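You operate a simulated robot arm through the tools that you are given. There is no shell and no other tool.

You run a simulated two-armed robot. Do the job below in one go: nothing can be reset, and whatever is moved stays where it is left.

## Task
Fill pot G5: glue to its lower band, water to its upper band.
Fine: glue first, from the swing spout; swing the spout back, spill nothing, leave the pot on the plate and the other pots alone. Set down upright: what you pick out. Where these are worked on the way, their far stop is far enough and under half their travel is too little: swing spout.

Only the result counts: the job must be done as asked and must still hold three seconds after the hand-in. Knocking over, shifting, dropping, spilling or breaking anything else fails it.

## Robot
Two 7-joint arms with two-finger parallel grippers on one trunk that stands fixed in place. Base frame: the origin is at the foot of the trunk, x ahead of it, y to its left, z up. Units: mm, degrees, N and s.
The left shoulder is at [70, 163, 1370], the right one opposite. With the tool pointing down near the work surface each hand reaches from about 320 to 860 mm from the base axis, measured 20 degrees to its own side. Payload 3.43 kg a hand.
The tool frame of a hand sits at the grasp point between the pads (the TCP): z along the fingers, y along the line on which they close. The tips reach 34 mm beyond it. The gripper opens to 128 mm. The fingers are 24 mm wide and 12 mm thick; the gripper's body (48 by 130 mm) begins 96 mm behind the TCP.
Orientation is that of the tool frame in the base frame, as a unit quaternion [w, x, y, z]. With the fingers straight down and closing along the base's y, the tool's x points along the base's -x, its y along +y and its z along -z.

## Interface
- The arms move only by the tool nudge_tool. It takes "left_moves", "right_moves" or both (then of equal length, played together; a hand with none holds still); each is one flat list of numbers, 7 for each row, row after row: the shift along the base's x, y, z in units of 400 mm (1.0 is 400 mm), then the turn, a rotation vector about the base's x, y, z in units of 45 degrees (1.0 is 45 degrees), then the closure in counts, from 0 (fully open) to 255 (shut). In form: [x, y, z, ax, ay, az, grip, x, y, z, ax, ay, az, grip, ...]. A call has 1 to 20 rows; each row is the pose to reach, as a shift and turn from the pose commanded when the call began. A call with a number of a shift or a turn outside -1 to 1 is refused whole. Each row takes 0.2 s and may step no farther than 50 mm and 8.6 degrees from the row before; otherwise, or with a gripper value out of range, the whole call is refused. A pose out of reach is approached as far as the arm can. The call stops where the force on the tool passes 80 N (or 10 N more than at its start, if that is more) or the arm is blocked; 0.2 s more then pass. Each finger travels about 153 mm/s and halts on what it meets, pressing with about 25 N; the grip force reading is that of the motor and also rises with nothing between the fingers. The clock runs only during rows and for 0.2 s after the last one: add rows that repeat a pose to give the fingers time. The reply holds the time, the measured pose of the TCP, the force on the tool along the base axes, the opening and the grip force, in the units named above and with some noise, with the torque about the TCP (base axes, N m) and any sound that the robot's microphone picked up.
- Cameras (640 x 400 px; columns grow to the right, rows downward): "scene" is now at [128.6, -39.4, 1597.5]; the picture's right is [-0.47, -0.88, 0.00], its down [-0.52, 0.28, -0.81] and it looks along [0.71, -0.38, -0.59] (base axes); focal length 236 px, centre (320, 200). "left" rides on the left gripper at [76, 11, -160] in its tool frame; the picture's right is [-0.15, 0.99, 0.00], its down [-0.88, -0.13, -0.46] and it looks along [-0.45, -0.07, 0.89] (tool axes); focal length 234 px, centre (320, 200). "right" rides on the right gripper at [76, -11, -160] in its tool frame; the picture's right is [0.15, 0.99, 0.00], its down [-0.88, 0.13, -0.46] and it looks along [-0.45, 0.07, 0.89] (tool axes); focal length 234 px, centre (320, 200). There is no depth. A picture from a camera that has moved, and an enlarged one, comes with that camera's place and axes in the base frame and with its lens.
- snapshot(camera): a new picture of that camera. It takes no simulated time.
- lift_body(by): slides the trunk up (or, below 0, down) by that many mm; the arms and the scene camera ride with it, the base frame stays. It gives what a move gives, with no picture.
- turn_head(pan, tilt): turns the head with the scene camera to pan (to the left, within 86 degrees either way) and tilt (down, from -29 to 69), counted from straight ahead of the robot. It gives what a move gives.
- zoom(camera, box): a new picture of the part [left, top, right, bottom] of that camera's present view, enlarged. It takes no simulated time.
- sign_off(): hands the job in; it is judged then, once.

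Nothing tells you positions but the pictures and the camera data. Unless the task says otherwise, let go and move clear before handing in.

The tools are called by a JSON object that holds its "api" and its "payload". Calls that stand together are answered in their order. nudge_tool: Moves the arms, as the interface text tells. Its arguments: {"type":"object","properties":{"left_moves":{"type":"array","items":{"type":"number"}},"right_moves":{"type":"array","items":{"type":"number"}}},"required":[]} The other tools are called the same way: lift_body (by) moves the trunk up or down; turn_head (pan, tilt) turns the head that bears the scene camera; snapshot (camera) takes a picture; zoom (camera, box) takes an enlarged picture of a part of a camera's view; sign_off () hands the job in.

At the start:

```text
time_s: 0.0
left_eef_pos: [521.2, -5.7, 1454.7]
left_tool_rot: [0.0, 0.0, 1.0, 0.0]
left_wrist_force: [0.0, -0.2, -0.3]
left_moment: [-0.02, 0.04, 0.0]
left_gripper_width: 127.7
left_finger_force: 0.0
right_eef_pos: [289.0, -433.1, 1437.4]
right_tool_rot: [-0.001, 0.0, 1.0, 0.0]
right_wrist_force: [-0.1, -0.8, -0.2]
right_moment: [0.0, -0.02, 0.01]
right_gripper_width: 127.9
right_finger_force: 0.1
trunk travel left (down, up): [-850.0, 90.0]
head pan, tilt (commanded): [-27.9, 36.2]
```

scene: 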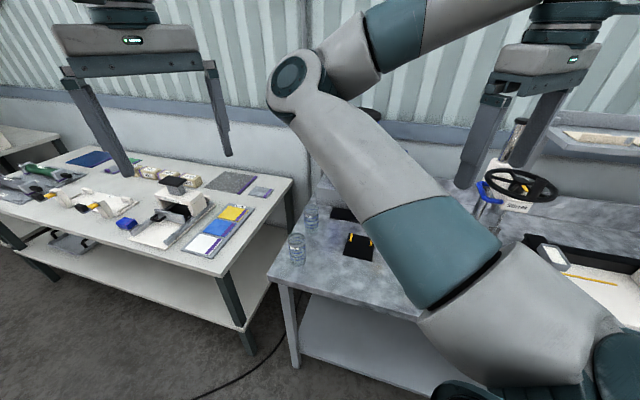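
right: 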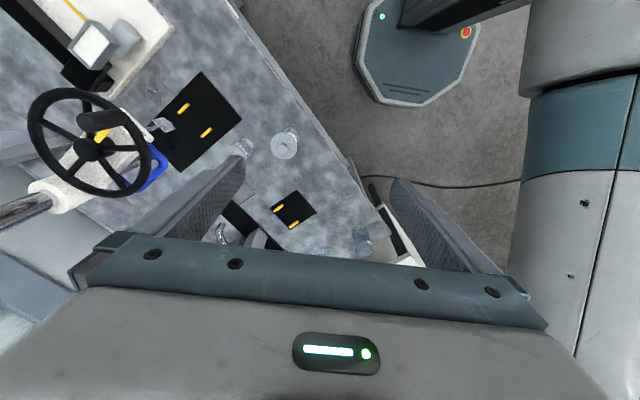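
left: 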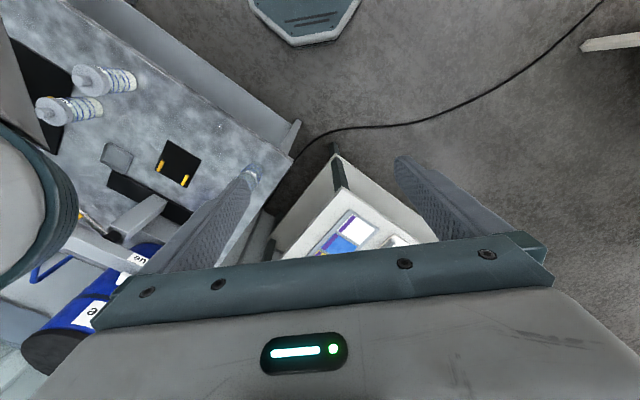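

The right arm blocks much of the scene view, and a bench with a wheel-topped device, pots and black plates lies to the front-right. I'll look around with the head and the hand cameras before moving anything.

{"api": "turn_head", "payload": {"pan": -50, "tilt": 40}}

{"api": "zoom", "payload": {"camera": "right", "box": [0, 0, 320, 260]}}

{"api": "zoom", "payload": {"camera": "left", "box": [0, 0, 320, 360]}}

```text
time_s: 0.9
left_eef_pos: [521.9, -6.3, 1455.7]
left_tool_rot: [0.0, -0.001, 1.0, -0.002]
left_wrist_force: [0.2, 0.4, 0.2]
left_moment: [0.01, 0.0, 0.01]
left_gripper_width: 128.0
left_finger_force: 0.1
right_eef_pos: [289.9, -433.6, 1438.1]
right_tool_rot: [0.0, -0.001, 1.0, -0.002]
right_wrist_force: [-0.2, -1.3, -0.5]
right_moment: [0.01, 0.01, 0.0]
right_gripper_width: 128.3
right_finger_force: 0.0
trunk travel left (down, up): [-850.0, 90.0]
head pan, tilt (commanded): [-50.0, 40.0]
```

```text
1.54 times, centred on (160, 130) of right
camera zoom: at [211.8, -443.1, 1596.9], right [-0.15, 0.99, 0.0], down [0.88, 0.13, 0.46], along [0.45, 0.07, -0.89], focal length 360 px, centre (566, 308)
```

zoom: 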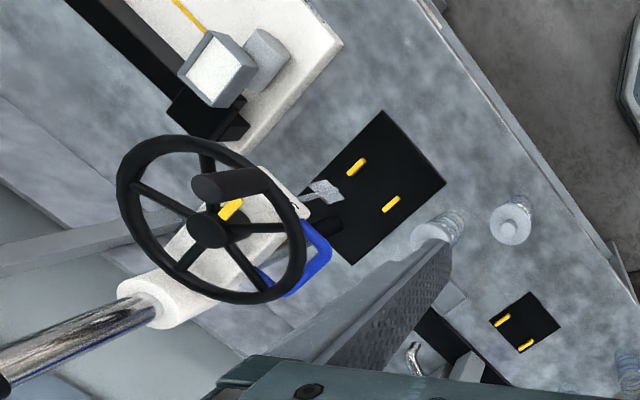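

```text
1.11 times, centred on (160, 180) of left
camera zoom: at [444.8, 5.7, 1614.7], right [0.15, 0.99, 0.0], down [0.88, -0.13, 0.46], along [0.45, -0.07, -0.89], focal length 260 px, centre (498, 222)
```

zoom: 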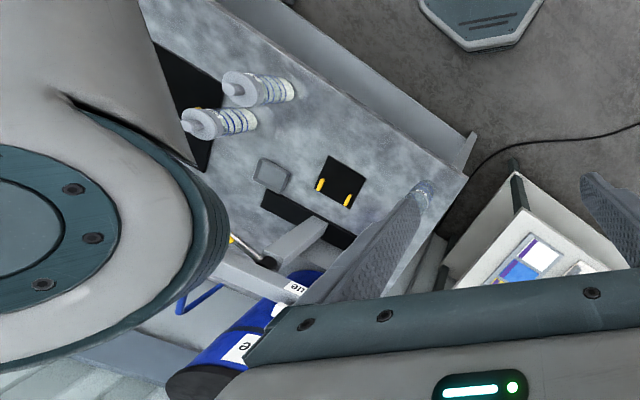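

The head has turned; I'll take a new scene picture to find the dispensers and pots.

{"api": "snapshot", "payload": {"camera": "scene"}}

```text
taken
camera scene: at [106.1, -63.5, 1591.8], right [-0.77, -0.64, 0.0], down [-0.41, 0.49, -0.77], along [0.49, -0.59, -0.64], focal length 236 px, centre (320, 200)
```

scene: 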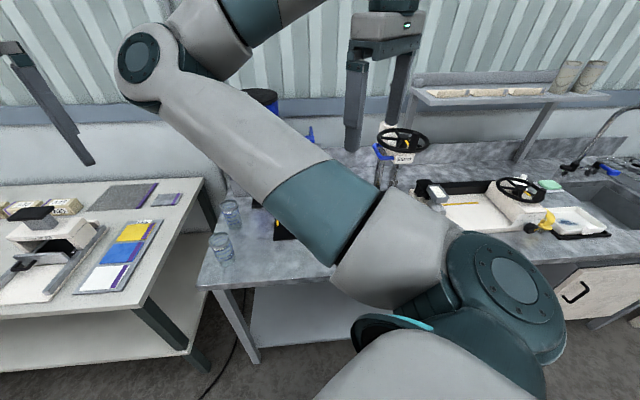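

The right forearm hides the bench, so I'll move the right hand outward and up through free air to clear the view.

{"api": "nudge_tool", "payload": {"right_moves": [-0.05, -0.1, 0.05, 0, 0, 0, 0, -0.1, -0.2, 0.1, 0, 0, 0, 0, -0.15, -0.3, 0.15, 0, 0, 0, 0, -0.2, -0.4, 0.2, 0, 0, 0, 0]}}

{"api": "snapshot", "payload": {"camera": "right"}}

{"api": "snapshot", "payload": {"camera": "scene"}}

```text
time_s: 1.9
left_eef_pos: [519.3, -7.8, 1455.5]
left_tool_rot: [0.0, -0.001, 1.0, 0.0]
left_wrist_force: [0.1, 0.5, -0.1]
left_moment: [0.07, -0.05, 0.01]
left_gripper_width: 127.9
left_finger_force: 0.0
right_eef_pos: [207.5, -595.8, 1518.6]
right_tool_rot: [0.001, -0.002, 1.0, 0.0]
right_wrist_force: [-0.5, 0.5, -0.4]
right_moment: [0.01, -0.04, -0.02]
right_gripper_width: 127.8
right_finger_force: 0.1
trunk travel left (down, up): [-850.0, 90.0]
head pan, tilt (commanded): [-50.0, 40.0]
```

```text
taken
camera right: at [130.1, -606.4, 1677.7], right [-0.15, 0.99, 0.0], down [0.88, 0.13, 0.46], along [0.45, 0.07, -0.89], focal length 234 px, centre (320, 200)
```

right: 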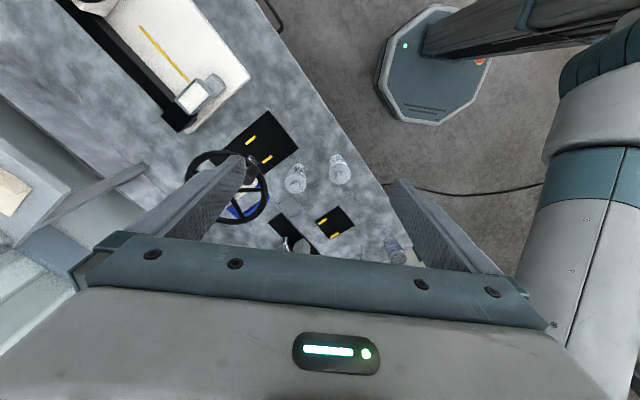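

```text
taken
camera scene: at [103.8, -66.0, 1591.8], right [-0.77, -0.64, 0.0], down [-0.41, 0.49, -0.77], along [0.49, -0.59, -0.64], focal length 236 px, centre (320, 200)
```

scene: 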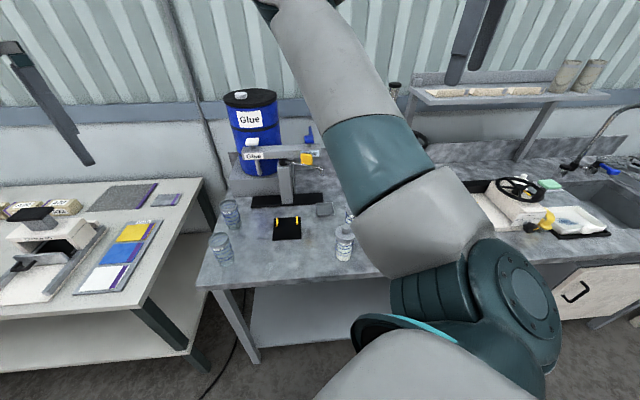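

The glue drum, a stand with a swing spout, a black plate with yellow pegs, and several jars are now visible. I'll zoom in for labels and details.

{"api": "zoom", "payload": {"camera": "scene", "box": [190, 80, 390, 280]}}

{"api": "zoom", "payload": {"camera": "scene", "box": [220, 120, 340, 220]}}

{"api": "zoom", "payload": {"camera": "right", "box": [160, 60, 440, 280]}}

```text
2.00 times, centred on (290, 180) of scene
camera zoom: at [103.8, -66.0, 1591.8], right [-0.77, -0.64, 0.0], down [-0.41, 0.49, -0.77], along [0.49, -0.59, -0.64], focal length 471 px, centre (380, 240)
```

zoom: 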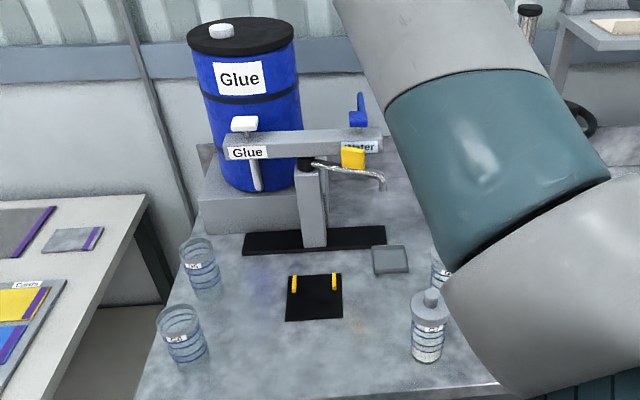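

```text
4.00 times, centred on (280, 170) of scene
camera zoom: at [103.8, -66.0, 1591.8], right [-0.77, -0.64, 0.0], down [-0.41, 0.49, -0.77], along [0.49, -0.59, -0.64], focal length 943 px, centre (480, 320)
```

zoom: 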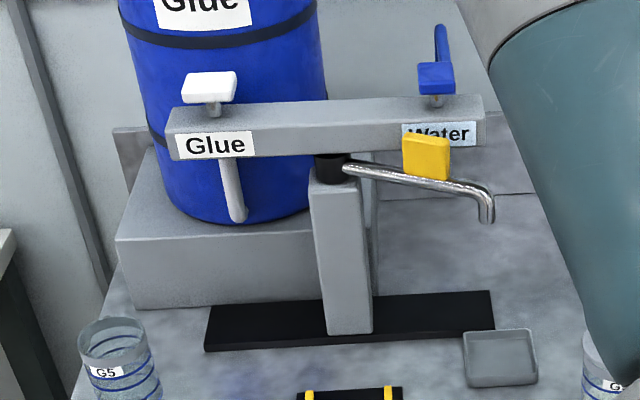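

```text
1.82 times, centred on (300, 170) of right
camera zoom: at [130.1, -606.4, 1677.7], right [-0.15, 0.99, 0.0], down [0.88, 0.13, 0.46], along [0.45, 0.07, -0.89], focal length 426 px, centre (356, 254)
```

zoom: 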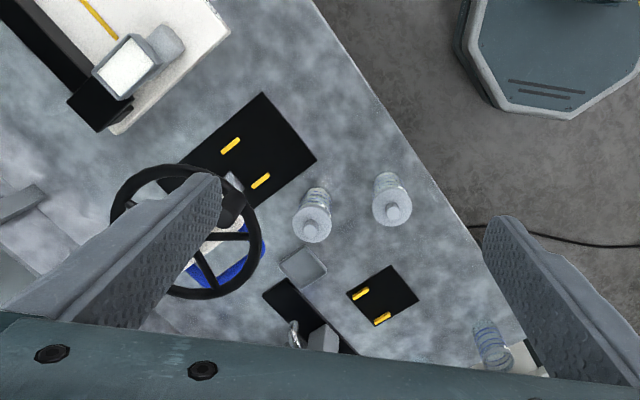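

Two jars on the left and two lidded ones on the right carry labels. I'll zoom in further to read the labels and understand the stand.

{"api": "zoom", "payload": {"camera": "scene", "box": [200, 190, 260, 275]}}

{"api": "zoom", "payload": {"camera": "scene", "box": [310, 190, 370, 275]}}

{"api": "zoom", "payload": {"camera": "scene", "box": [230, 125, 330, 185]}}

{"api": "zoom", "payload": {"camera": "scene", "box": [240, 180, 340, 245]}}

```text
4.71 times, centred on (230, 232) of scene
camera zoom: at [103.8, -66.0, 1591.8], right [-0.77, -0.64, 0.0], down [-0.41, 0.49, -0.77], along [0.49, -0.59, -0.64], focal length 1109 px, centre (744, 47)
```

zoom: 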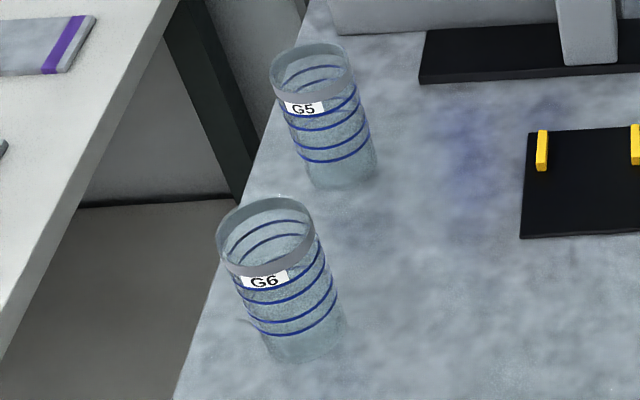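

```text
4.71 times, centred on (340, 232) of scene
camera zoom: at [103.8, -66.0, 1591.8], right [-0.77, -0.64, 0.0], down [-0.41, 0.49, -0.77], along [0.49, -0.59, -0.64], focal length 1109 px, centre (226, 47)
```

zoom: 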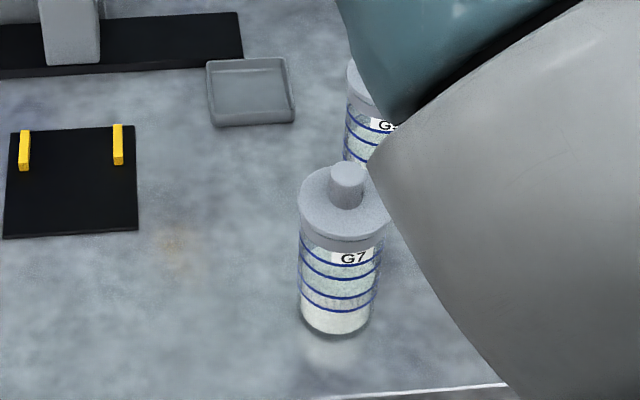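

```text
6.40 times, centred on (280, 155) of scene
camera zoom: at [103.8, -66.0, 1591.8], right [-0.77, -0.64, 0.0], down [-0.41, 0.49, -0.77], along [0.49, -0.59, -0.64], focal length 1508 px, centre (576, 488)
```

zoom: 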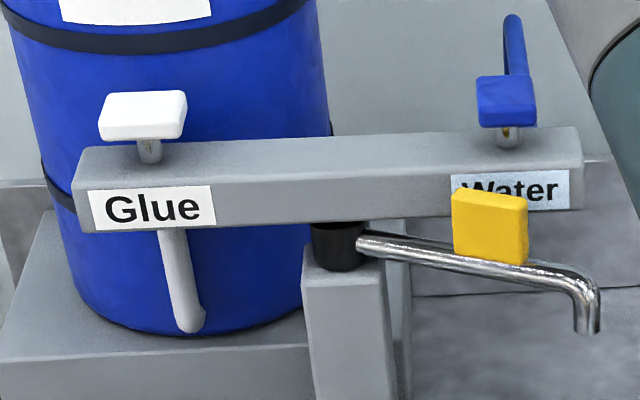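

```text
6.15 times, centred on (290, 212) of scene
camera zoom: at [103.8, -66.0, 1591.8], right [-0.77, -0.64, 0.0], down [-0.41, 0.49, -0.77], along [0.49, -0.59, -0.64], focal length 1450 px, centre (505, 123)
```

zoom: 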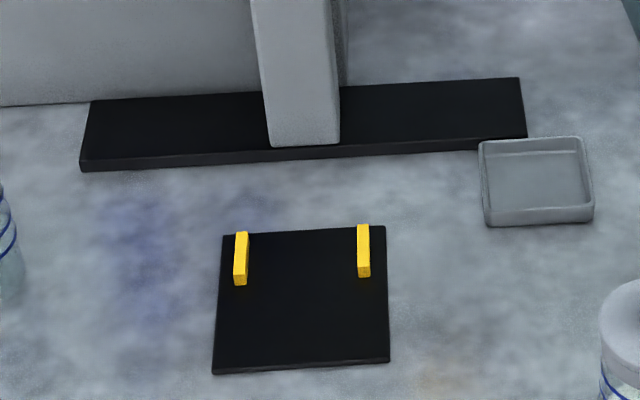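

The pots: G5 is at about [785, -347] and G6 at about [657, -227]; the plate centre is about [613, -476, 907]. Before touching anything I want a flatter view of the taps, so I'll lower the trunk with both hands in free air.

{"api": "lift_body", "payload": {"by": -220}}

{"api": "snapshot", "payload": {"camera": "scene"}}

```text
time_s: 4.2
left_eef_pos: [521.2, -5.6, 1234.4]
left_tool_rot: [0.0, -0.001, 1.0, -0.001]
left_wrist_force: [-0.1, -0.1, 0.3]
left_moment: [0.01, 0.0, 0.0]
left_gripper_width: 127.9
left_finger_force: 0.0
right_eef_pos: [209.8, -594.4, 1298.4]
right_tool_rot: [0.0, 0.0, 1.0, 0.0]
right_wrist_force: [-0.1, -0.4, -0.1]
right_moment: [0.01, 0.03, -0.01]
right_gripper_width: 127.7
right_finger_force: 0.0
trunk travel left (down, up): [-630.0, 310.0]
head pan, tilt (commanded): [-50.0, 40.0]
```

```text
taken
camera scene: at [105.8, -63.7, 1371.9], right [-0.77, -0.64, 0.0], down [-0.41, 0.49, -0.77], along [0.49, -0.59, -0.64], focal length 236 px, centre (320, 200)
```

scene: 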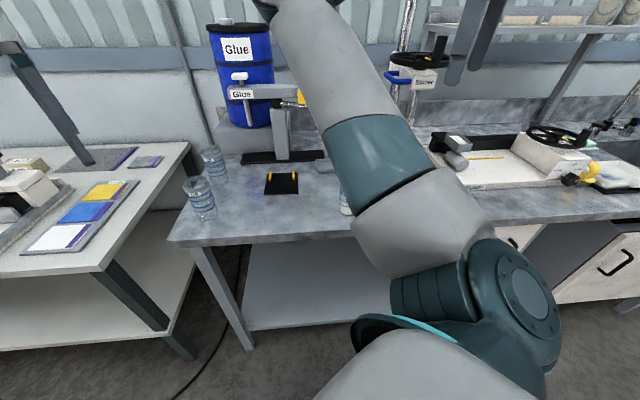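

The stand is now seen from a lower angle but the right arm still hides the Water end. I'll zoom on the stand and note where the arm must go.

{"api": "zoom", "payload": {"camera": "scene", "box": [220, 55, 320, 135]}}

{"api": "zoom", "payload": {"camera": "scene", "box": [180, 130, 350, 235]}}

{"api": "nudge_tool", "payload": {"right_moves": [-0.1, -0.07, 0, 0, 0, 0, 0, -0.2, -0.14, 0, 0, 0, 0, 0, -0.3, -0.2, 0, 0, 0, 0, 0, -0.4, -0.25, 0, 0, 0, 0, 0, -0.5, -0.3, 0.0, 0, 0, 0, 0]}}

{"api": "snapshot", "payload": {"camera": "scene"}}

```text
5.00 times, centred on (270, 95) of scene
camera zoom: at [105.8, -63.7, 1371.9], right [-0.77, -0.64, 0.0], down [-0.41, 0.49, -0.77], along [0.49, -0.59, -0.64], focal length 1178 px, centre (570, 725)
```

zoom: 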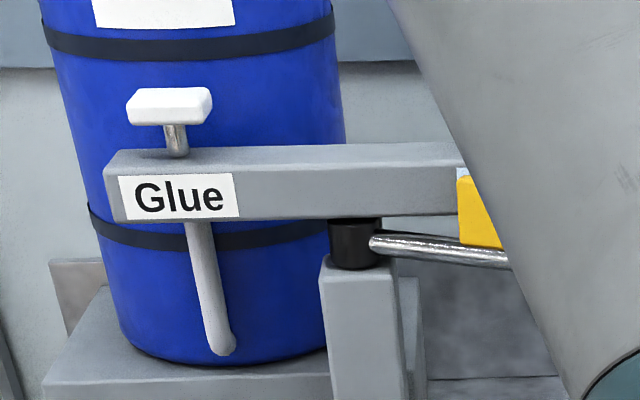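

```text
3.76 times, centred on (265, 182) of scene
camera zoom: at [105.8, -63.7, 1371.9], right [-0.77, -0.64, 0.0], down [-0.41, 0.49, -0.77], along [0.49, -0.59, -0.64], focal length 887 px, centre (527, 266)
```

zoom: 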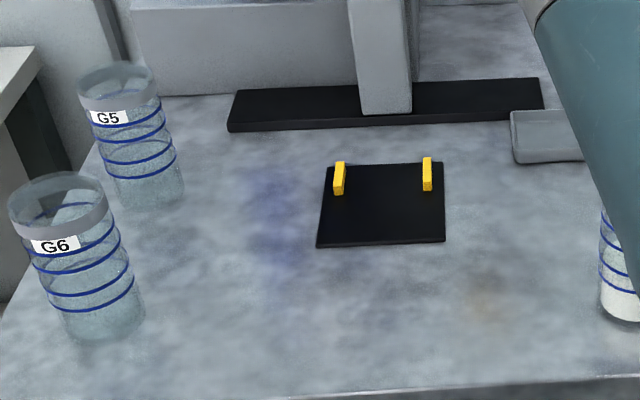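

```text
time_s: 5.4
left_eef_pos: [518.2, -6.6, 1236.0]
left_tool_rot: [0.001, -0.001, 1.0, 0.0]
left_wrist_force: [-0.4, -0.7, 0.8]
left_moment: [0.01, -0.06, 0.02]
left_gripper_width: 128.0
left_finger_force: 0.1
right_eef_pos: [5.3, -714.8, 1296.9]
right_tool_rot: [0.001, 0.0, 1.0, 0.0]
right_wrist_force: [-0.5, -0.4, 0.2]
right_moment: [0.01, -0.03, 0.02]
right_gripper_width: 127.8
right_finger_force: 0.0
trunk travel left (down, up): [-630.0, 310.0]
head pan, tilt (commanded): [-50.0, 40.0]
```

```text
taken
camera scene: at [103.4, -64.7, 1372.0], right [-0.77, -0.64, 0.0], down [-0.41, 0.49, -0.77], along [0.49, -0.59, -0.64], focal length 236 px, centre (320, 200)
```

scene: 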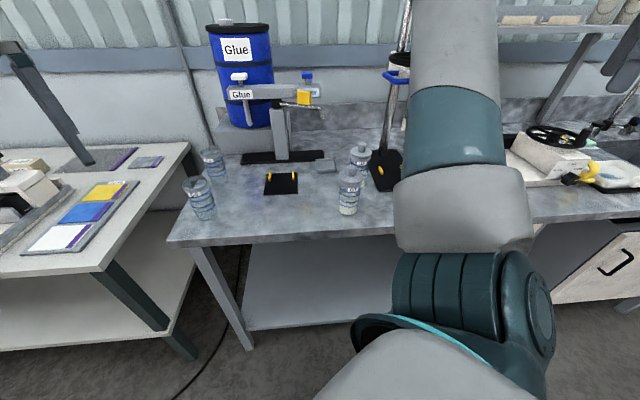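

The stand, both handles and all four pots are now in clear view. I'll zoom on each.

{"api": "turn_head", "payload": {"pan": -44, "tilt": 22}}

{"api": "snapshot", "payload": {"camera": "scene"}}

{"api": "zoom", "payload": {"camera": "scene", "box": [220, 130, 360, 230]}}

{"api": "zoom", "payload": {"camera": "scene", "box": [270, 140, 350, 200]}}

{"api": "zoom", "payload": {"camera": "scene", "box": [300, 200, 420, 290]}}

```text
time_s: 6.2
left_eef_pos: [522.0, -6.0, 1235.4]
left_tool_rot: [0.0, -0.001, 1.0, -0.001]
left_wrist_force: [0.3, -0.1, -0.2]
left_moment: [0.01, -0.03, -0.01]
left_gripper_width: 128.1
left_finger_force: 0.0
right_eef_pos: [7.9, -713.0, 1298.8]
right_tool_rot: [0.0, 0.0, 1.0, -0.002]
right_wrist_force: [0.9, -0.6, 0.3]
right_moment: [-0.01, -0.03, -0.01]
right_gripper_width: 128.0
right_finger_force: 0.1
trunk travel left (down, up): [-630.0, 310.0]
head pan, tilt (commanded): [-44.0, 22.0]
```

```text
taken
camera scene: at [118.5, -62.8, 1399.9], right [-0.69, -0.72, 0.0], down [-0.27, 0.26, -0.93], along [0.67, -0.64, -0.38], focal length 236 px, centre (320, 200)
```

scene: 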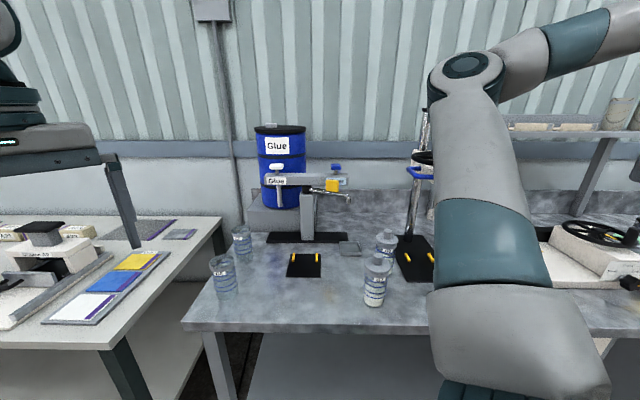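

```text
4.00 times, centred on (290, 180) of scene
camera zoom: at [118.5, -62.8, 1399.9], right [-0.69, -0.72, 0.0], down [-0.27, 0.26, -0.93], along [0.67, -0.64, -0.38], focal length 943 px, centre (440, 280)
```

zoom: 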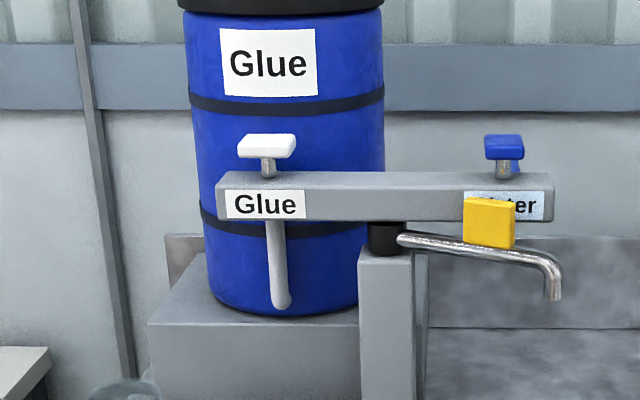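

```text
6.67 times, centred on (310, 170) of scene
camera zoom: at [118.5, -62.8, 1399.9], right [-0.69, -0.72, 0.0], down [-0.27, 0.26, -0.93], along [0.67, -0.64, -0.38], focal length 1571 px, centre (387, 400)
```

zoom: 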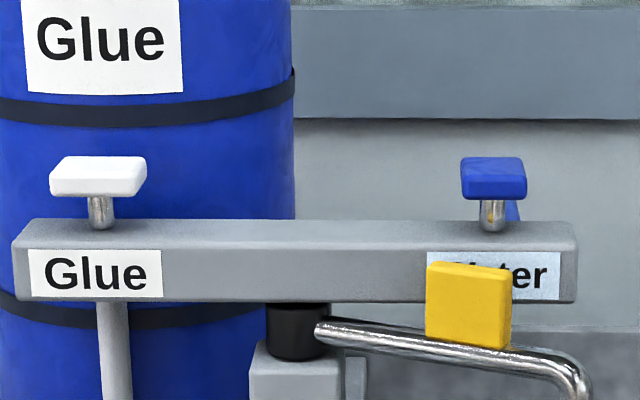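

```text
4.44 times, centred on (360, 245) of scene
camera zoom: at [118.5, -62.8, 1399.9], right [-0.69, -0.72, 0.0], down [-0.27, 0.26, -0.93], along [0.67, -0.64, -0.38], focal length 1048 px, centre (142, 0)
```

zoom: 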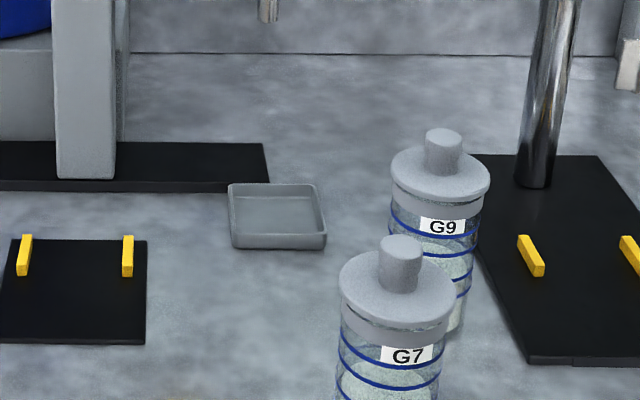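

The bench turns out to be squared at 45° with the spout pivot near [738, -595]; the spout outlet is parked near [576, -638, 1090] over the drip tray, and the caps sit near [813, -521, 1197] (glue) and [664, -669, 1198] (water). I'll zoom in more on the pots, plate and caps to get dimensions.

{"api": "zoom", "payload": {"camera": "scene", "box": [205, 215, 265, 305]}}

{"api": "zoom", "payload": {"camera": "scene", "box": [350, 220, 410, 310]}}

{"api": "zoom", "payload": {"camera": "scene", "box": [260, 155, 300, 180]}}

{"api": "zoom", "payload": {"camera": "scene", "box": [320, 155, 360, 210]}}

{"api": "zoom", "payload": {"camera": "scene", "box": [275, 235, 365, 290]}}

```text
4.44 times, centred on (235, 260) of scene
camera zoom: at [118.5, -62.8, 1399.9], right [-0.69, -0.72, 0.0], down [-0.27, 0.26, -0.93], along [0.67, -0.64, -0.38], focal length 1048 px, centre (698, -67)
```

zoom: 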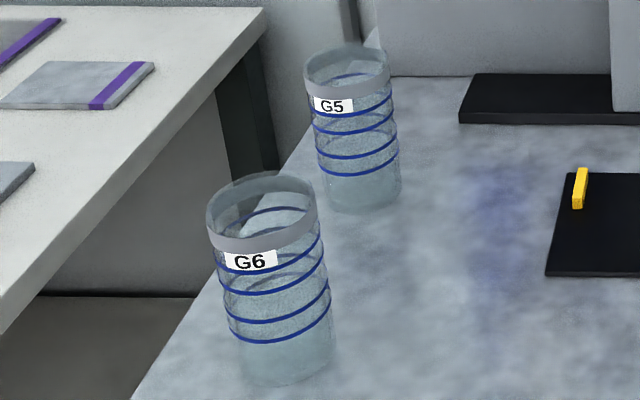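

```text
4.44 times, centred on (380, 265) of scene
camera zoom: at [118.5, -62.8, 1399.9], right [-0.69, -0.72, 0.0], down [-0.27, 0.26, -0.93], along [0.67, -0.64, -0.38], focal length 1048 px, centre (53, -89)
```

zoom: 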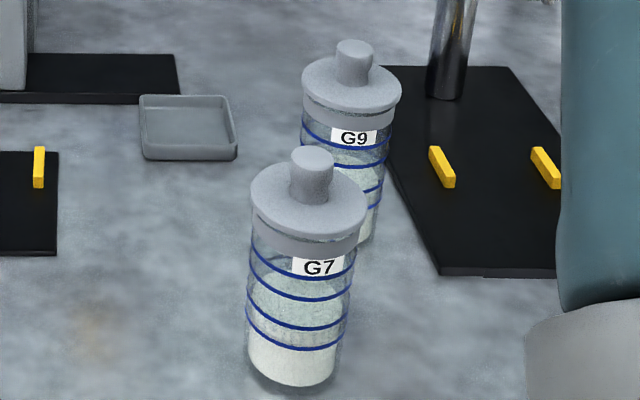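

```text
16.00 times, centred on (280, 168) of scene
camera zoom: at [118.5, -62.8, 1399.9], right [-0.69, -0.72, 0.0], down [-0.27, 0.26, -0.93], along [0.67, -0.64, -0.38], focal length 3771 px, centre (960, 720)
```

zoom: 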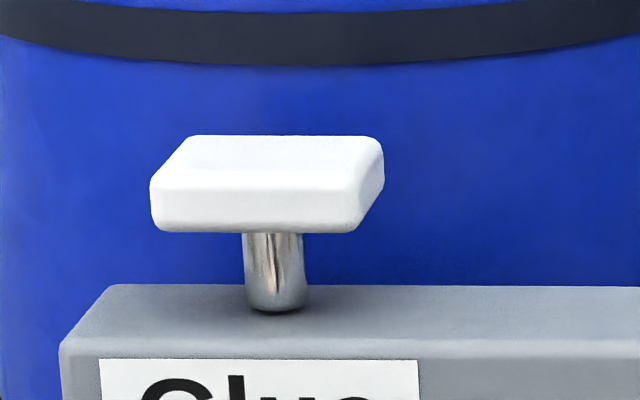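

```text
7.27 times, centred on (340, 182) of scene
camera zoom: at [118.5, -62.8, 1399.9], right [-0.69, -0.72, 0.0], down [-0.27, 0.26, -0.93], along [0.67, -0.64, -0.38], focal length 1714 px, centre (174, 327)
```

zoom: 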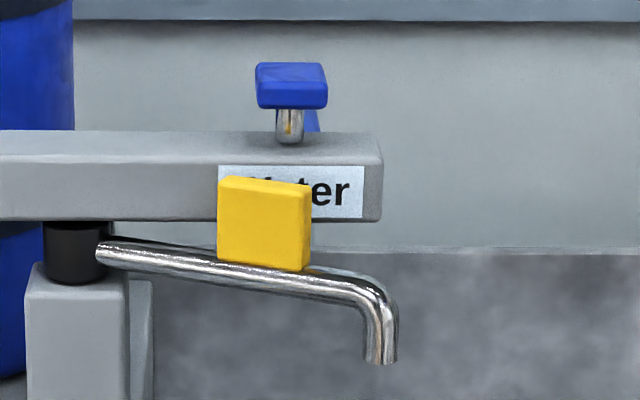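

```text
7.11 times, centred on (320, 262) of scene
camera zoom: at [118.5, -62.8, 1399.9], right [-0.69, -0.72, 0.0], down [-0.27, 0.26, -0.93], along [0.67, -0.64, -0.38], focal length 1676 px, centre (320, -244)
```

zoom: 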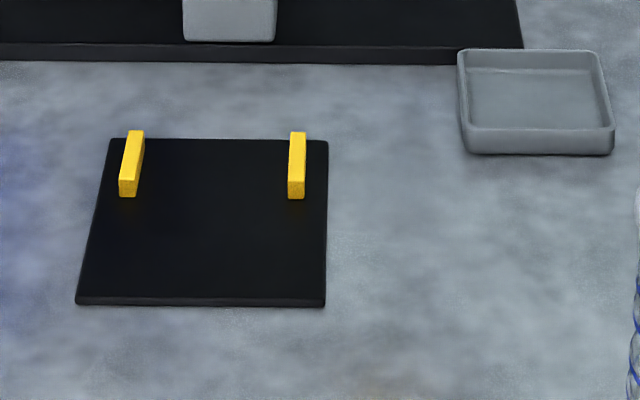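

The pots are about 63 mm wide and 110 mm tall, with two ring pairs (lower and upper band), and the taps look like caps on stems. I'll move the left hand aside and bring the right hand round in free air toward the left of the bench, yawing −45° to match the bench.

{"api": "nudge_tool", "payload": {"right_moves": [0.0357, 0.1, 0, 0, 0, -0.0714, 0, 0.0714, 0.2, 0, 0, 0, -0.1429, 0, 0.1071, 0.3, 0, 0, 0, -0.2143, 0, 0.1429, 0.4, 0, 0, 0, -0.2857, 0, 0.1786, 0.5, 0, 0, 0, -0.3571, 0, 0.2143, 0.6, 0, 0, 0, -0.4286, 0, 0.25, 0.7, 0, 0, 0, -0.5, 0, 0.35, 0.7286, 0, 0, 0, -0.5714, 0, 0.45, 0.7571, 0, 0, 0, -0.6429, 0, 0.55, 0.7857, 0, 0, 0, -0.7143, 0, 0.65, 0.8143, 0, 0, 0, -0.7857, 0, 0.75, 0.8429, 0, 0, 0, -0.8571, 0, 0.85, 0.8714, 0, 0, 0, -0.9286, 0, 0.95, 0.9, 0, 0, 0, -1.0, 0], "left_moves": [0, 0.0357, 0, 0, 0, 0, 0, 0, 0.0714, 0, 0, 0, 0, 0, 0, 0.1071, 0, 0, 0, 0, 0, 0, 0.1429, 0, 0, 0, 0, 0, 0, 0.1786, 0, 0, 0, 0, 0, 0, 0.2143, 0, 0, 0, 0, 0, 0, 0.25, 0, 0, 0, 0, 0, 0, 0.2857, 0, 0, 0, 0, 0, 0, 0.3214, 0, 0, 0, 0, 0, 0, 0.3571, 0, 0, 0, 0, 0, 0, 0.3929, 0, 0, 0, 0, 0, 0, 0.4286, 0, 0, 0, 0, 0, 0, 0.4643, 0, 0, 0, 0, 0, 0, 0.5, 0, 0, 0, 0, 0]}}

{"api": "snapshot", "payload": {"camera": "right"}}

{"api": "snapshot", "payload": {"camera": "scene"}}

```text
time_s: 9.2
left_eef_pos: [522.6, 195.2, 1235.6]
left_tool_rot: [0.0, -0.002, 1.0, -0.001]
left_wrist_force: [-0.9, -0.2, -0.2]
left_moment: [0.0, 0.04, -0.02]
left_gripper_width: 128.0
left_finger_force: 0.1
right_eef_pos: [385.5, -389.9, 1296.1]
right_tool_rot: [0.0, 0.382, 0.924, 0.0]
right_wrist_force: [0.2, -0.4, 0.3]
right_moment: [0.0, 0.03, 0.03]
right_gripper_width: 127.9
right_finger_force: 0.1
right hand out of reach, approached as far as the arm can: row 13, 14
trunk travel left (down, up): [-630.0, 310.0]
head pan, tilt (commanded): [-44.0, 22.0]
```

```text
taken
camera right: at [322.8, -342.4, 1455.5], right [0.6, 0.8, 0.0], down [0.71, -0.53, 0.46], along [0.37, -0.27, -0.89], focal length 234 px, centre (320, 200)
```

right: 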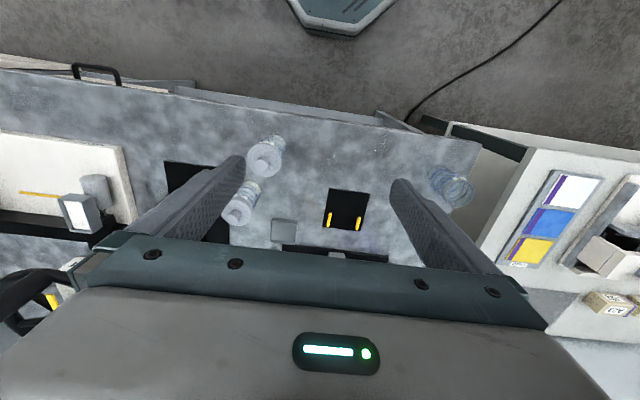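

```text
taken
camera scene: at [119.0, -62.3, 1399.9], right [-0.69, -0.72, 0.0], down [-0.27, 0.26, -0.93], along [0.67, -0.64, -0.37], focal length 236 px, centre (320, 200)
```

scene: 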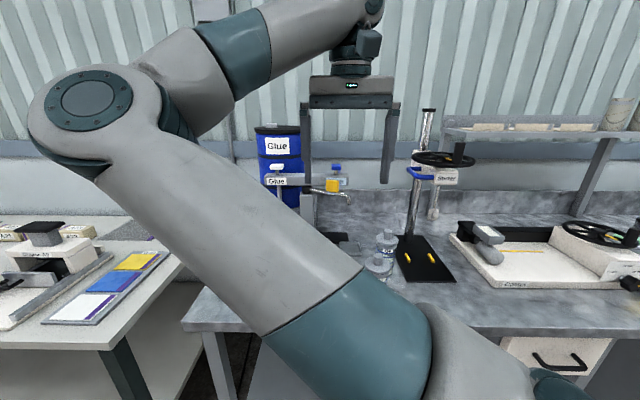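

The right hand is yawed correctly but folded, with its elbow inward; farther out it should unfold. I'll move it forward and down a little over free bench toward G5, still well above everything.

{"api": "nudge_tool", "payload": {"right_moves": [0.1, 0, -0.04, 0, 0, 0, 0, 0.2, 0, -0.08, 0, 0, 0, 0, 0.3, 0, -0.12, 0, 0, 0, 0, 0.4, 0, -0.16, 0, 0, 0, 0, 0.5, 0, -0.2, 0, 0, 0, 0, 0.6, 0, -0.24, 0, 0, 0, 0]}}

{"api": "snapshot", "payload": {"camera": "scene"}}

{"api": "snapshot", "payload": {"camera": "right"}}

```text
time_s: 10.6
left_eef_pos: [522.8, 194.8, 1233.5]
left_tool_rot: [-0.001, -0.001, 1.0, 0.0]
left_wrist_force: [0.6, -0.7, -0.8]
left_moment: [0.02, 0.02, 0.01]
left_gripper_width: 127.9
left_finger_force: 0.1
right_eef_pos: [625.0, -388.8, 1200.0]
right_tool_rot: [-0.001, 0.382, 0.924, 0.0]
right_wrist_force: [0.3, 0.4, 0.4]
right_moment: [0.03, 0.02, 0.03]
right_gripper_width: 128.1
right_finger_force: 0.0
right hand out of reach, approached as far as the arm can: row 1
trunk travel left (down, up): [-630.0, 310.0]
head pan, tilt (commanded): [-44.0, 22.0]
```

```text
taken
camera scene: at [119.9, -63.5, 1399.8], right [-0.69, -0.72, 0.0], down [-0.27, 0.26, -0.93], along [0.67, -0.64, -0.38], focal length 236 px, centre (320, 200)
```

scene: 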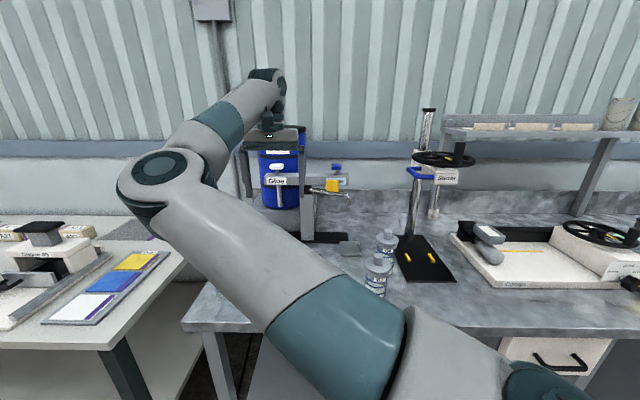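

```text
taken
camera right: at [562.3, -341.8, 1359.0], right [0.6, 0.8, 0.0], down [0.72, -0.53, 0.45], along [0.36, -0.27, -0.89], focal length 234 px, centre (320, 200)
```

right: 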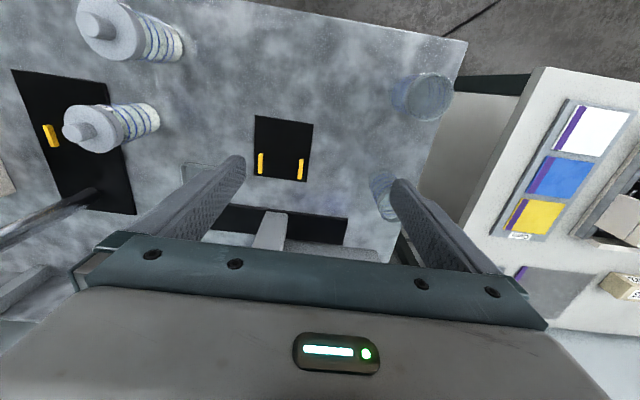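

The hand reached [625, -389, 1200] and G5 is just visible beside the finger. I'll move over G5, still above its rim, and check alignment.

{"api": "nudge_tool", "payload": {"right_moves": [0.1, 0.025, -0.025, 0, 0, 0, 0, 0.2, 0.05, -0.05, 0, 0, 0, 0, 0.3, 0.075, -0.075, 0, 0, 0, 0, 0.4, 0.1, -0.1, 0, 0, 0, 0]}}

{"api": "snapshot", "payload": {"camera": "right"}}

{"api": "snapshot", "payload": {"camera": "scene"}}

```text
time_s: 11.6
left_eef_pos: [521.8, 194.4, 1235.7]
left_tool_rot: [0.001, -0.001, 1.0, 0.0]
left_wrist_force: [0.3, 0.3, -0.2]
left_moment: [0.0, 0.01, -0.01]
left_gripper_width: 128.1
left_finger_force: 0.1
right_eef_pos: [689.4, -364.9, 1155.6]
right_tool_rot: [0.0, 0.381, 0.925, 0.0]
right_wrist_force: [0.7, 0.5, -0.5]
right_moment: [-0.03, -0.02, 0.0]
right_gripper_width: 128.0
right_finger_force: 0.1
right hand out of reach, approached as far as the arm can: row 2, 3, 4
trunk travel left (down, up): [-630.0, 310.0]
head pan, tilt (commanded): [-44.0, 22.0]
```

```text
taken
camera right: at [626.1, -317.1, 1315.8], right [0.59, 0.8, 0.0], down [0.72, -0.53, 0.46], along [0.37, -0.27, -0.89], focal length 234 px, centre (320, 200)
```

right: 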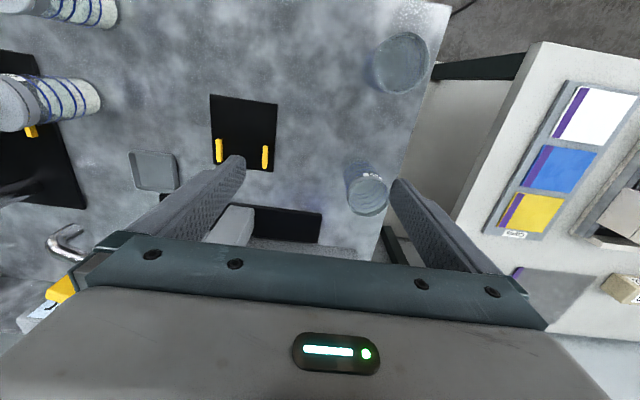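

```text
taken
camera scene: at [118.9, -63.3, 1399.9], right [-0.69, -0.72, 0.0], down [-0.27, 0.26, -0.93], along [0.67, -0.64, -0.38], focal length 236 px, centre (320, 200)
```

scene: 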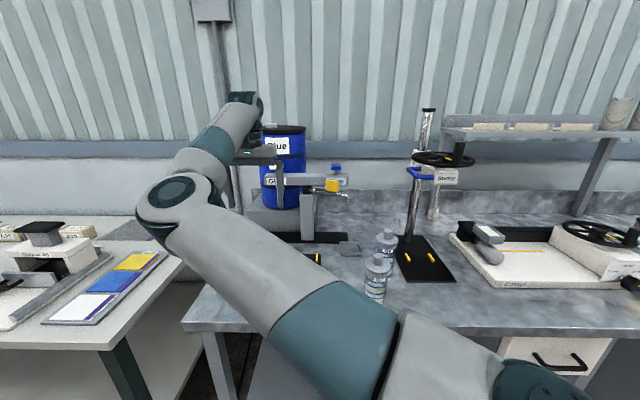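

A straight-down tool runs out of reach here, so I'll tilt the fingers forward about 25° before going over G5. First a zoom to fix G5's position.

{"api": "zoom", "payload": {"camera": "right", "box": [300, 120, 440, 240]}}

{"api": "nudge_tool", "payload": {"right_moves": [0, 0, 0, -0.0982, -0.0982, 0, 0, 0, 0, 0, -0.1964, -0.1964, 0, 0, 0, 0, 0, -0.2946, -0.2946, 0, 0, 0, 0, 0, -0.3928, -0.3928, 0, 0]}}

{"api": "snapshot", "payload": {"camera": "right"}}

```text
3.33 times, centred on (370, 180) of right
camera zoom: at [626.1, -317.1, 1315.8], right [0.59, 0.8, 0.0], down [0.72, -0.53, 0.46], along [0.37, -0.27, -0.89], focal length 781 px, centre (153, 267)
```

zoom: 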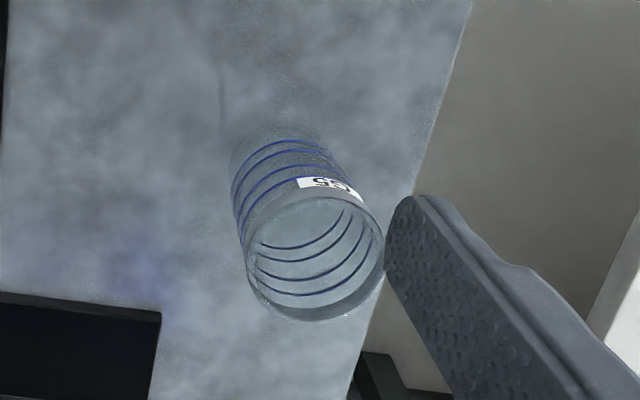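

```text
time_s: 12.6
left_eef_pos: [521.2, 195.6, 1235.8]
left_tool_rot: [0.0, -0.001, 1.0, -0.002]
left_wrist_force: [0.0, -0.6, 0.4]
left_moment: [-0.01, -0.01, 0.01]
left_gripper_width: 127.9
left_finger_force: 0.1
right_eef_pos: [689.0, -362.6, 1158.1]
right_tool_rot: [0.2, 0.373, 0.902, -0.083]
right_wrist_force: [1.1, -0.3, -0.1]
right_moment: [-0.02, 0.02, 0.0]
right_gripper_width: 128.1
right_finger_force: 0.1
trunk travel left (down, up): [-630.0, 310.0]
head pan, tilt (commanded): [-44.0, 22.0]
```

```text
taken
camera right: at [582.9, -273.1, 1270.7], right [0.6, 0.79, -0.06], down [0.52, -0.33, 0.79], along [0.6, -0.51, -0.61], focal length 234 px, centre (320, 200)
```

right: 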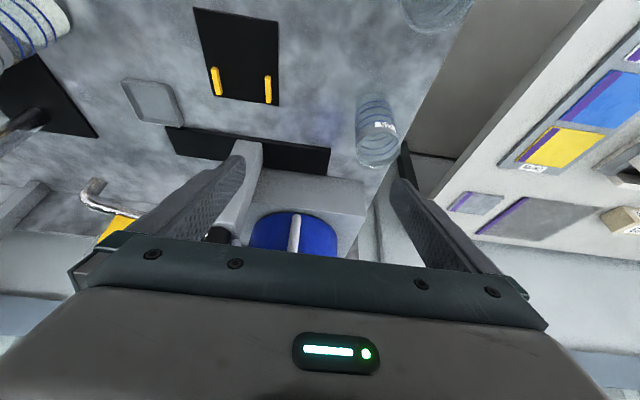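

G5's axis is at about [786.5, -348, rim 1015]. With the tilt the arm can reach, so I'll move over G5 at the same height and check again before descending.

{"api": "nudge_tool", "payload": {"right_moves": [0.081, 0.0128, 0, 0, 0, 0, 0, 0.162, 0.0257, -0.03, 0, 0, 0, 0, 0.2433, 0.0385, -0.06, 0, 0, 0, 0, 0.2433, 0.0385, -0.1, 0, 0, 0, 0]}}

{"api": "snapshot", "payload": {"camera": "right"}}

{"api": "snapshot", "payload": {"camera": "scene"}}

```text
time_s: 13.6
left_eef_pos: [523.1, 194.0, 1235.4]
left_tool_rot: [-0.001, -0.001, 1.0, 0.0]
left_wrist_force: [-0.5, 0.0, 0.5]
left_moment: [0.01, 0.02, 0.02]
left_gripper_width: 127.9
left_finger_force: 0.0
right_eef_pos: [734.4, -359.3, 1118.7]
right_tool_rot: [0.2, 0.366, 0.905, -0.081]
right_wrist_force: [0.0, 0.2, -0.2]
right_moment: [0.02, 0.01, 0.0]
right_gripper_width: 128.5
right_finger_force: 0.0
right hand out of reach, approached as far as the arm can: row 2, 3, 4
trunk travel left (down, up): [-630.0, 310.0]
head pan, tilt (commanded): [-44.0, 22.0]
```

```text
taken
camera right: at [626.6, -270.7, 1232.5], right [0.59, 0.8, -0.06], down [0.53, -0.33, 0.78], along [0.61, -0.5, -0.62], focal length 234 px, centre (320, 200)
```

right: 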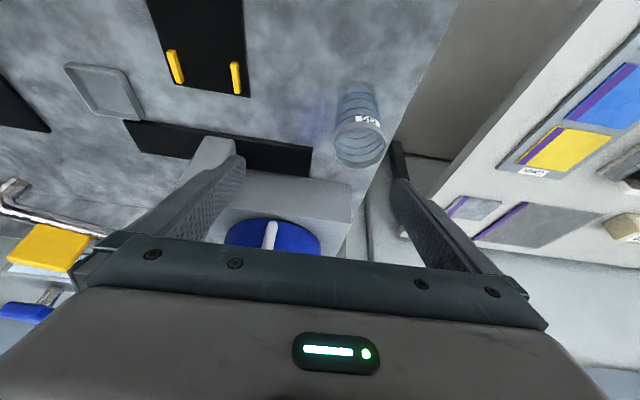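

```text
taken
camera scene: at [119.5, -63.0, 1399.9], right [-0.69, -0.72, 0.0], down [-0.27, 0.26, -0.93], along [0.67, -0.64, -0.38], focal length 236 px, centre (320, 200)
```

scene: 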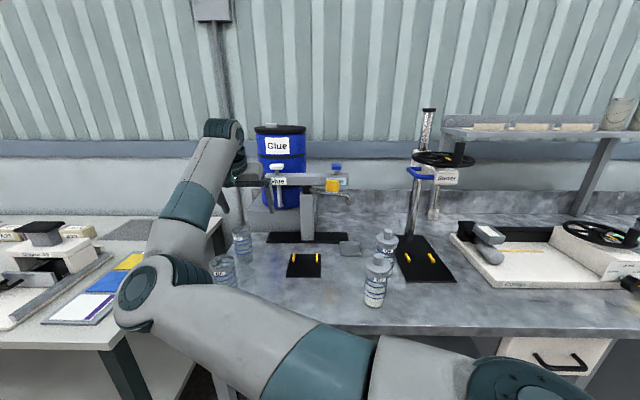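

The arm is still limited here, likely because the shoulder is low relative to the wrist. I'll raise the trunk again, which carries the hand straight up, and then come down on G5 from there.

{"api": "lift_body", "payload": {"by": 200}}

{"api": "nudge_tool", "payload": {"right_moves": [0.03, 0.007, -0.1, 0, 0, 0, 0, 0.06, 0.013, -0.2, 0, 0, 0, 0, 0.09, 0.02, -0.3, 0, 0, 0, 0, 0.11, 0.024, -0.4, 0, 0, 0, 0, 0.13, 0.028, -0.49, 0, 0, 0, 0]}}

{"api": "snapshot", "payload": {"camera": "scene"}}

{"api": "snapshot", "payload": {"camera": "right"}}

```text
time_s: 15.8
left_eef_pos: [521.9, 193.9, 1435.3]
left_tool_rot: [0.0, -0.002, 1.0, -0.001]
left_wrist_force: [-0.3, -0.5, -0.7]
left_moment: [0.04, 0.04, 0.02]
left_gripper_width: 128.1
left_finger_force: 0.0
right_eef_pos: [732.1, -357.7, 1320.6]
right_tool_rot: [0.201, 0.366, 0.905, -0.082]
right_wrist_force: [0.2, -0.2, -0.4]
right_moment: [-0.01, -0.03, -0.01]
right_gripper_width: 127.8
right_finger_force: 0.0
trunk travel left (down, up): [-830.0, 110.0]
head pan, tilt (commanded): [-44.0, 22.0]
```

```text
time_s: 17.0
left_eef_pos: [521.6, 194.6, 1434.8]
left_tool_rot: [0.0, -0.001, 1.0, -0.001]
left_wrist_force: [0.4, 0.3, 0.0]
left_moment: [-0.03, 0.02, -0.02]
left_gripper_width: 128.0
left_finger_force: 0.0
right_eef_pos: [766.1, -395.4, 1129.1]
right_tool_rot: [0.2, 0.359, 0.908, -0.078]
right_wrist_force: [-0.9, 0.7, -0.4]
right_moment: [-0.02, -0.01, 0.01]
right_gripper_width: 127.9
right_finger_force: 0.1
right hand out of reach, approached as far as the arm can: row 1, 2, 3, 4, 5
trunk travel left (down, up): [-830.0, 110.0]
head pan, tilt (commanded): [-44.0, 22.0]
```

```text
taken
camera scene: at [119.1, -63.3, 1599.9], right [-0.69, -0.72, 0.0], down [-0.27, 0.26, -0.93], along [0.67, -0.64, -0.38], focal length 236 px, centre (320, 200)
```

scene: 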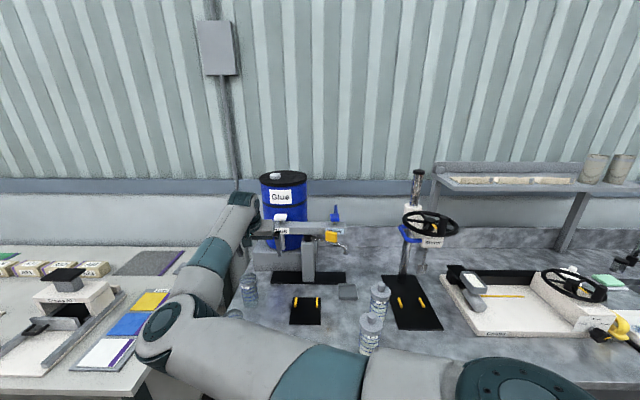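

```text
taken
camera right: at [656.9, -310.0, 1242.1], right [0.58, 0.81, -0.06], down [0.53, -0.32, 0.78], along [0.62, -0.49, -0.62], focal length 234 px, centre (320, 200)
```

right: 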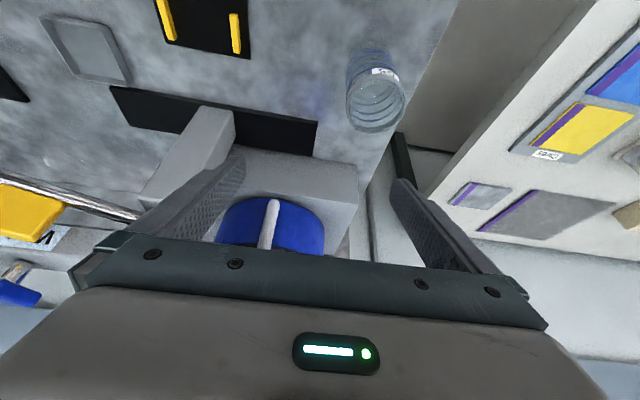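

The −45° yaw seems to push a wrist joint to its limit rather than being a distance problem. I'll back off slightly and yaw back to 0° (fingers closing along y), then retry.

{"api": "nudge_tool", "payload": {"right_moves": [-0.08, 0.03, 0.02, 0, 0, 0.1, 0, -0.15, 0.06, 0.04, 0, 0, 0.25, 0, -0.15, 0.06, 0.04, 0, 0, 0.4, 0, -0.15, 0.06, 0.04, 0, 0, 0.55, 0, -0.15, 0.06, 0.04, 0, 0, 0.7, 0, -0.15, 0.06, 0.04, 0, 0, 0.85, 0, -0.15, 0.06, 0.04, 0, 0, 1.0, 0]}}

{"api": "snapshot", "payload": {"camera": "scene"}}

{"api": "snapshot", "payload": {"camera": "right"}}

```text
time_s: 18.6
left_eef_pos: [522.0, 194.8, 1435.4]
left_tool_rot: [0.0, -0.001, 1.0, 0.0]
left_wrist_force: [0.1, 0.8, 0.1]
left_moment: [0.02, 0.02, 0.0]
left_gripper_width: 127.8
left_finger_force: 0.1
right_eef_pos: [706.3, -371.4, 1146.8]
right_tool_rot: [0.217, -0.009, 0.976, 0.002]
right_wrist_force: [-0.3, 0.7, 0.6]
right_moment: [-0.03, 0.01, 0.0]
right_gripper_width: 128.3
right_finger_force: 0.1
trunk travel left (down, up): [-830.0, 110.0]
head pan, tilt (commanded): [-44.0, 22.0]
```

```text
taken
camera scene: at [118.2, -63.2, 1600.0], right [-0.69, -0.72, 0.0], down [-0.27, 0.26, -0.93], along [0.67, -0.64, -0.37], focal length 236 px, centre (320, 200)
```

scene: 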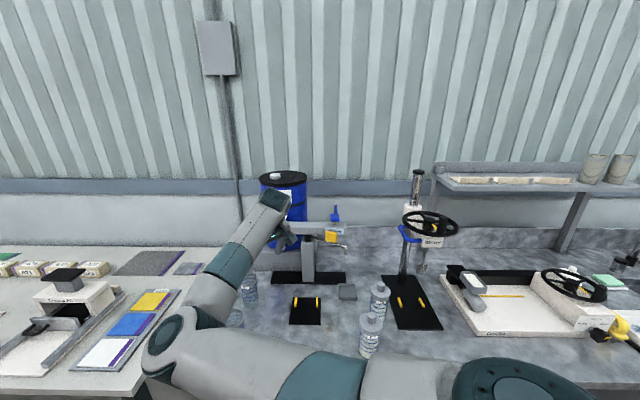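

```text
taken
camera right: at [568.9, -383.1, 1258.1], right [-0.15, 0.99, -0.06], down [0.6, 0.14, 0.79], along [0.78, 0.08, -0.62], focal length 234 px, centre (320, 200)
```

right: 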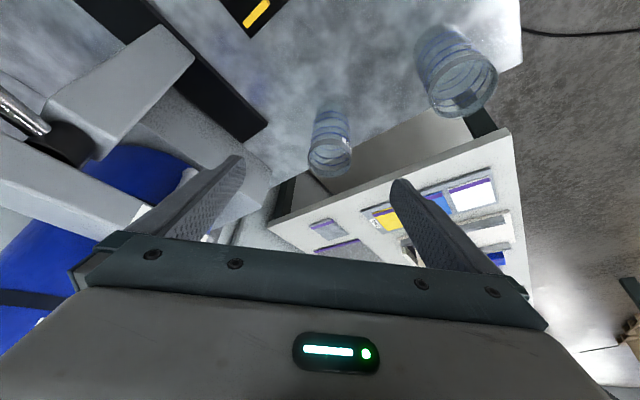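

Yaw 0° works and the hand now points at G5. I'll move over G5 and start down, stopping above the rim to check.

{"api": "nudge_tool", "payload": {"right_moves": [0.1, 0.029, -0.02, 0, 0, 0, 0, 0.2, 0.0575, -0.05, 0, 0, 0, 0, 0.2, 0.0575, -0.115, 0, 0, 0, 0]}}

{"api": "snapshot", "payload": {"camera": "right"}}

{"api": "snapshot", "payload": {"camera": "scene"}}

```text
time_s: 19.4
left_eef_pos: [522.8, 194.7, 1435.1]
left_tool_rot: [0.0, -0.001, 1.0, 0.001]
left_wrist_force: [0.1, -0.1, 0.4]
left_moment: [0.03, 0.0, -0.02]
left_gripper_width: 127.6
left_finger_force: 0.0
right_eef_pos: [786.6, -348.1, 1099.3]
right_tool_rot: [0.216, -0.008, 0.976, 0.001]
right_wrist_force: [-0.4, -0.2, 0.3]
right_moment: [-0.02, 0.01, 0.03]
right_gripper_width: 127.9
right_finger_force: 0.0
trunk travel left (down, up): [-830.0, 110.0]
head pan, tilt (commanded): [-44.0, 22.0]
```

```text
taken
camera right: at [648.7, -359.3, 1211.1], right [-0.15, 0.99, -0.06], down [0.6, 0.14, 0.79], along [0.78, 0.08, -0.62], focal length 234 px, centre (320, 200)
```

right: 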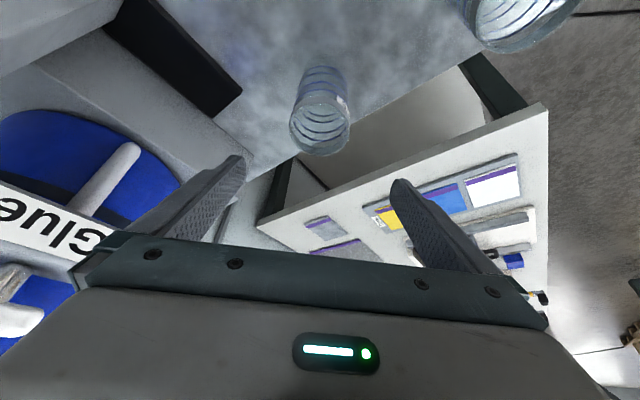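

```text
taken
camera scene: at [117.8, -63.3, 1600.1], right [-0.69, -0.72, 0.0], down [-0.27, 0.26, -0.93], along [0.67, -0.64, -0.37], focal length 236 px, centre (320, 200)
```

scene: 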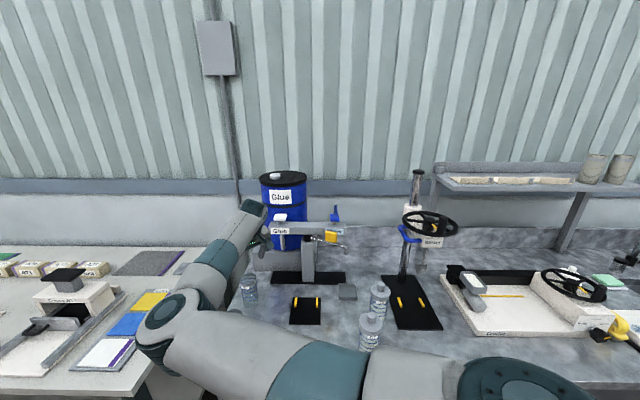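

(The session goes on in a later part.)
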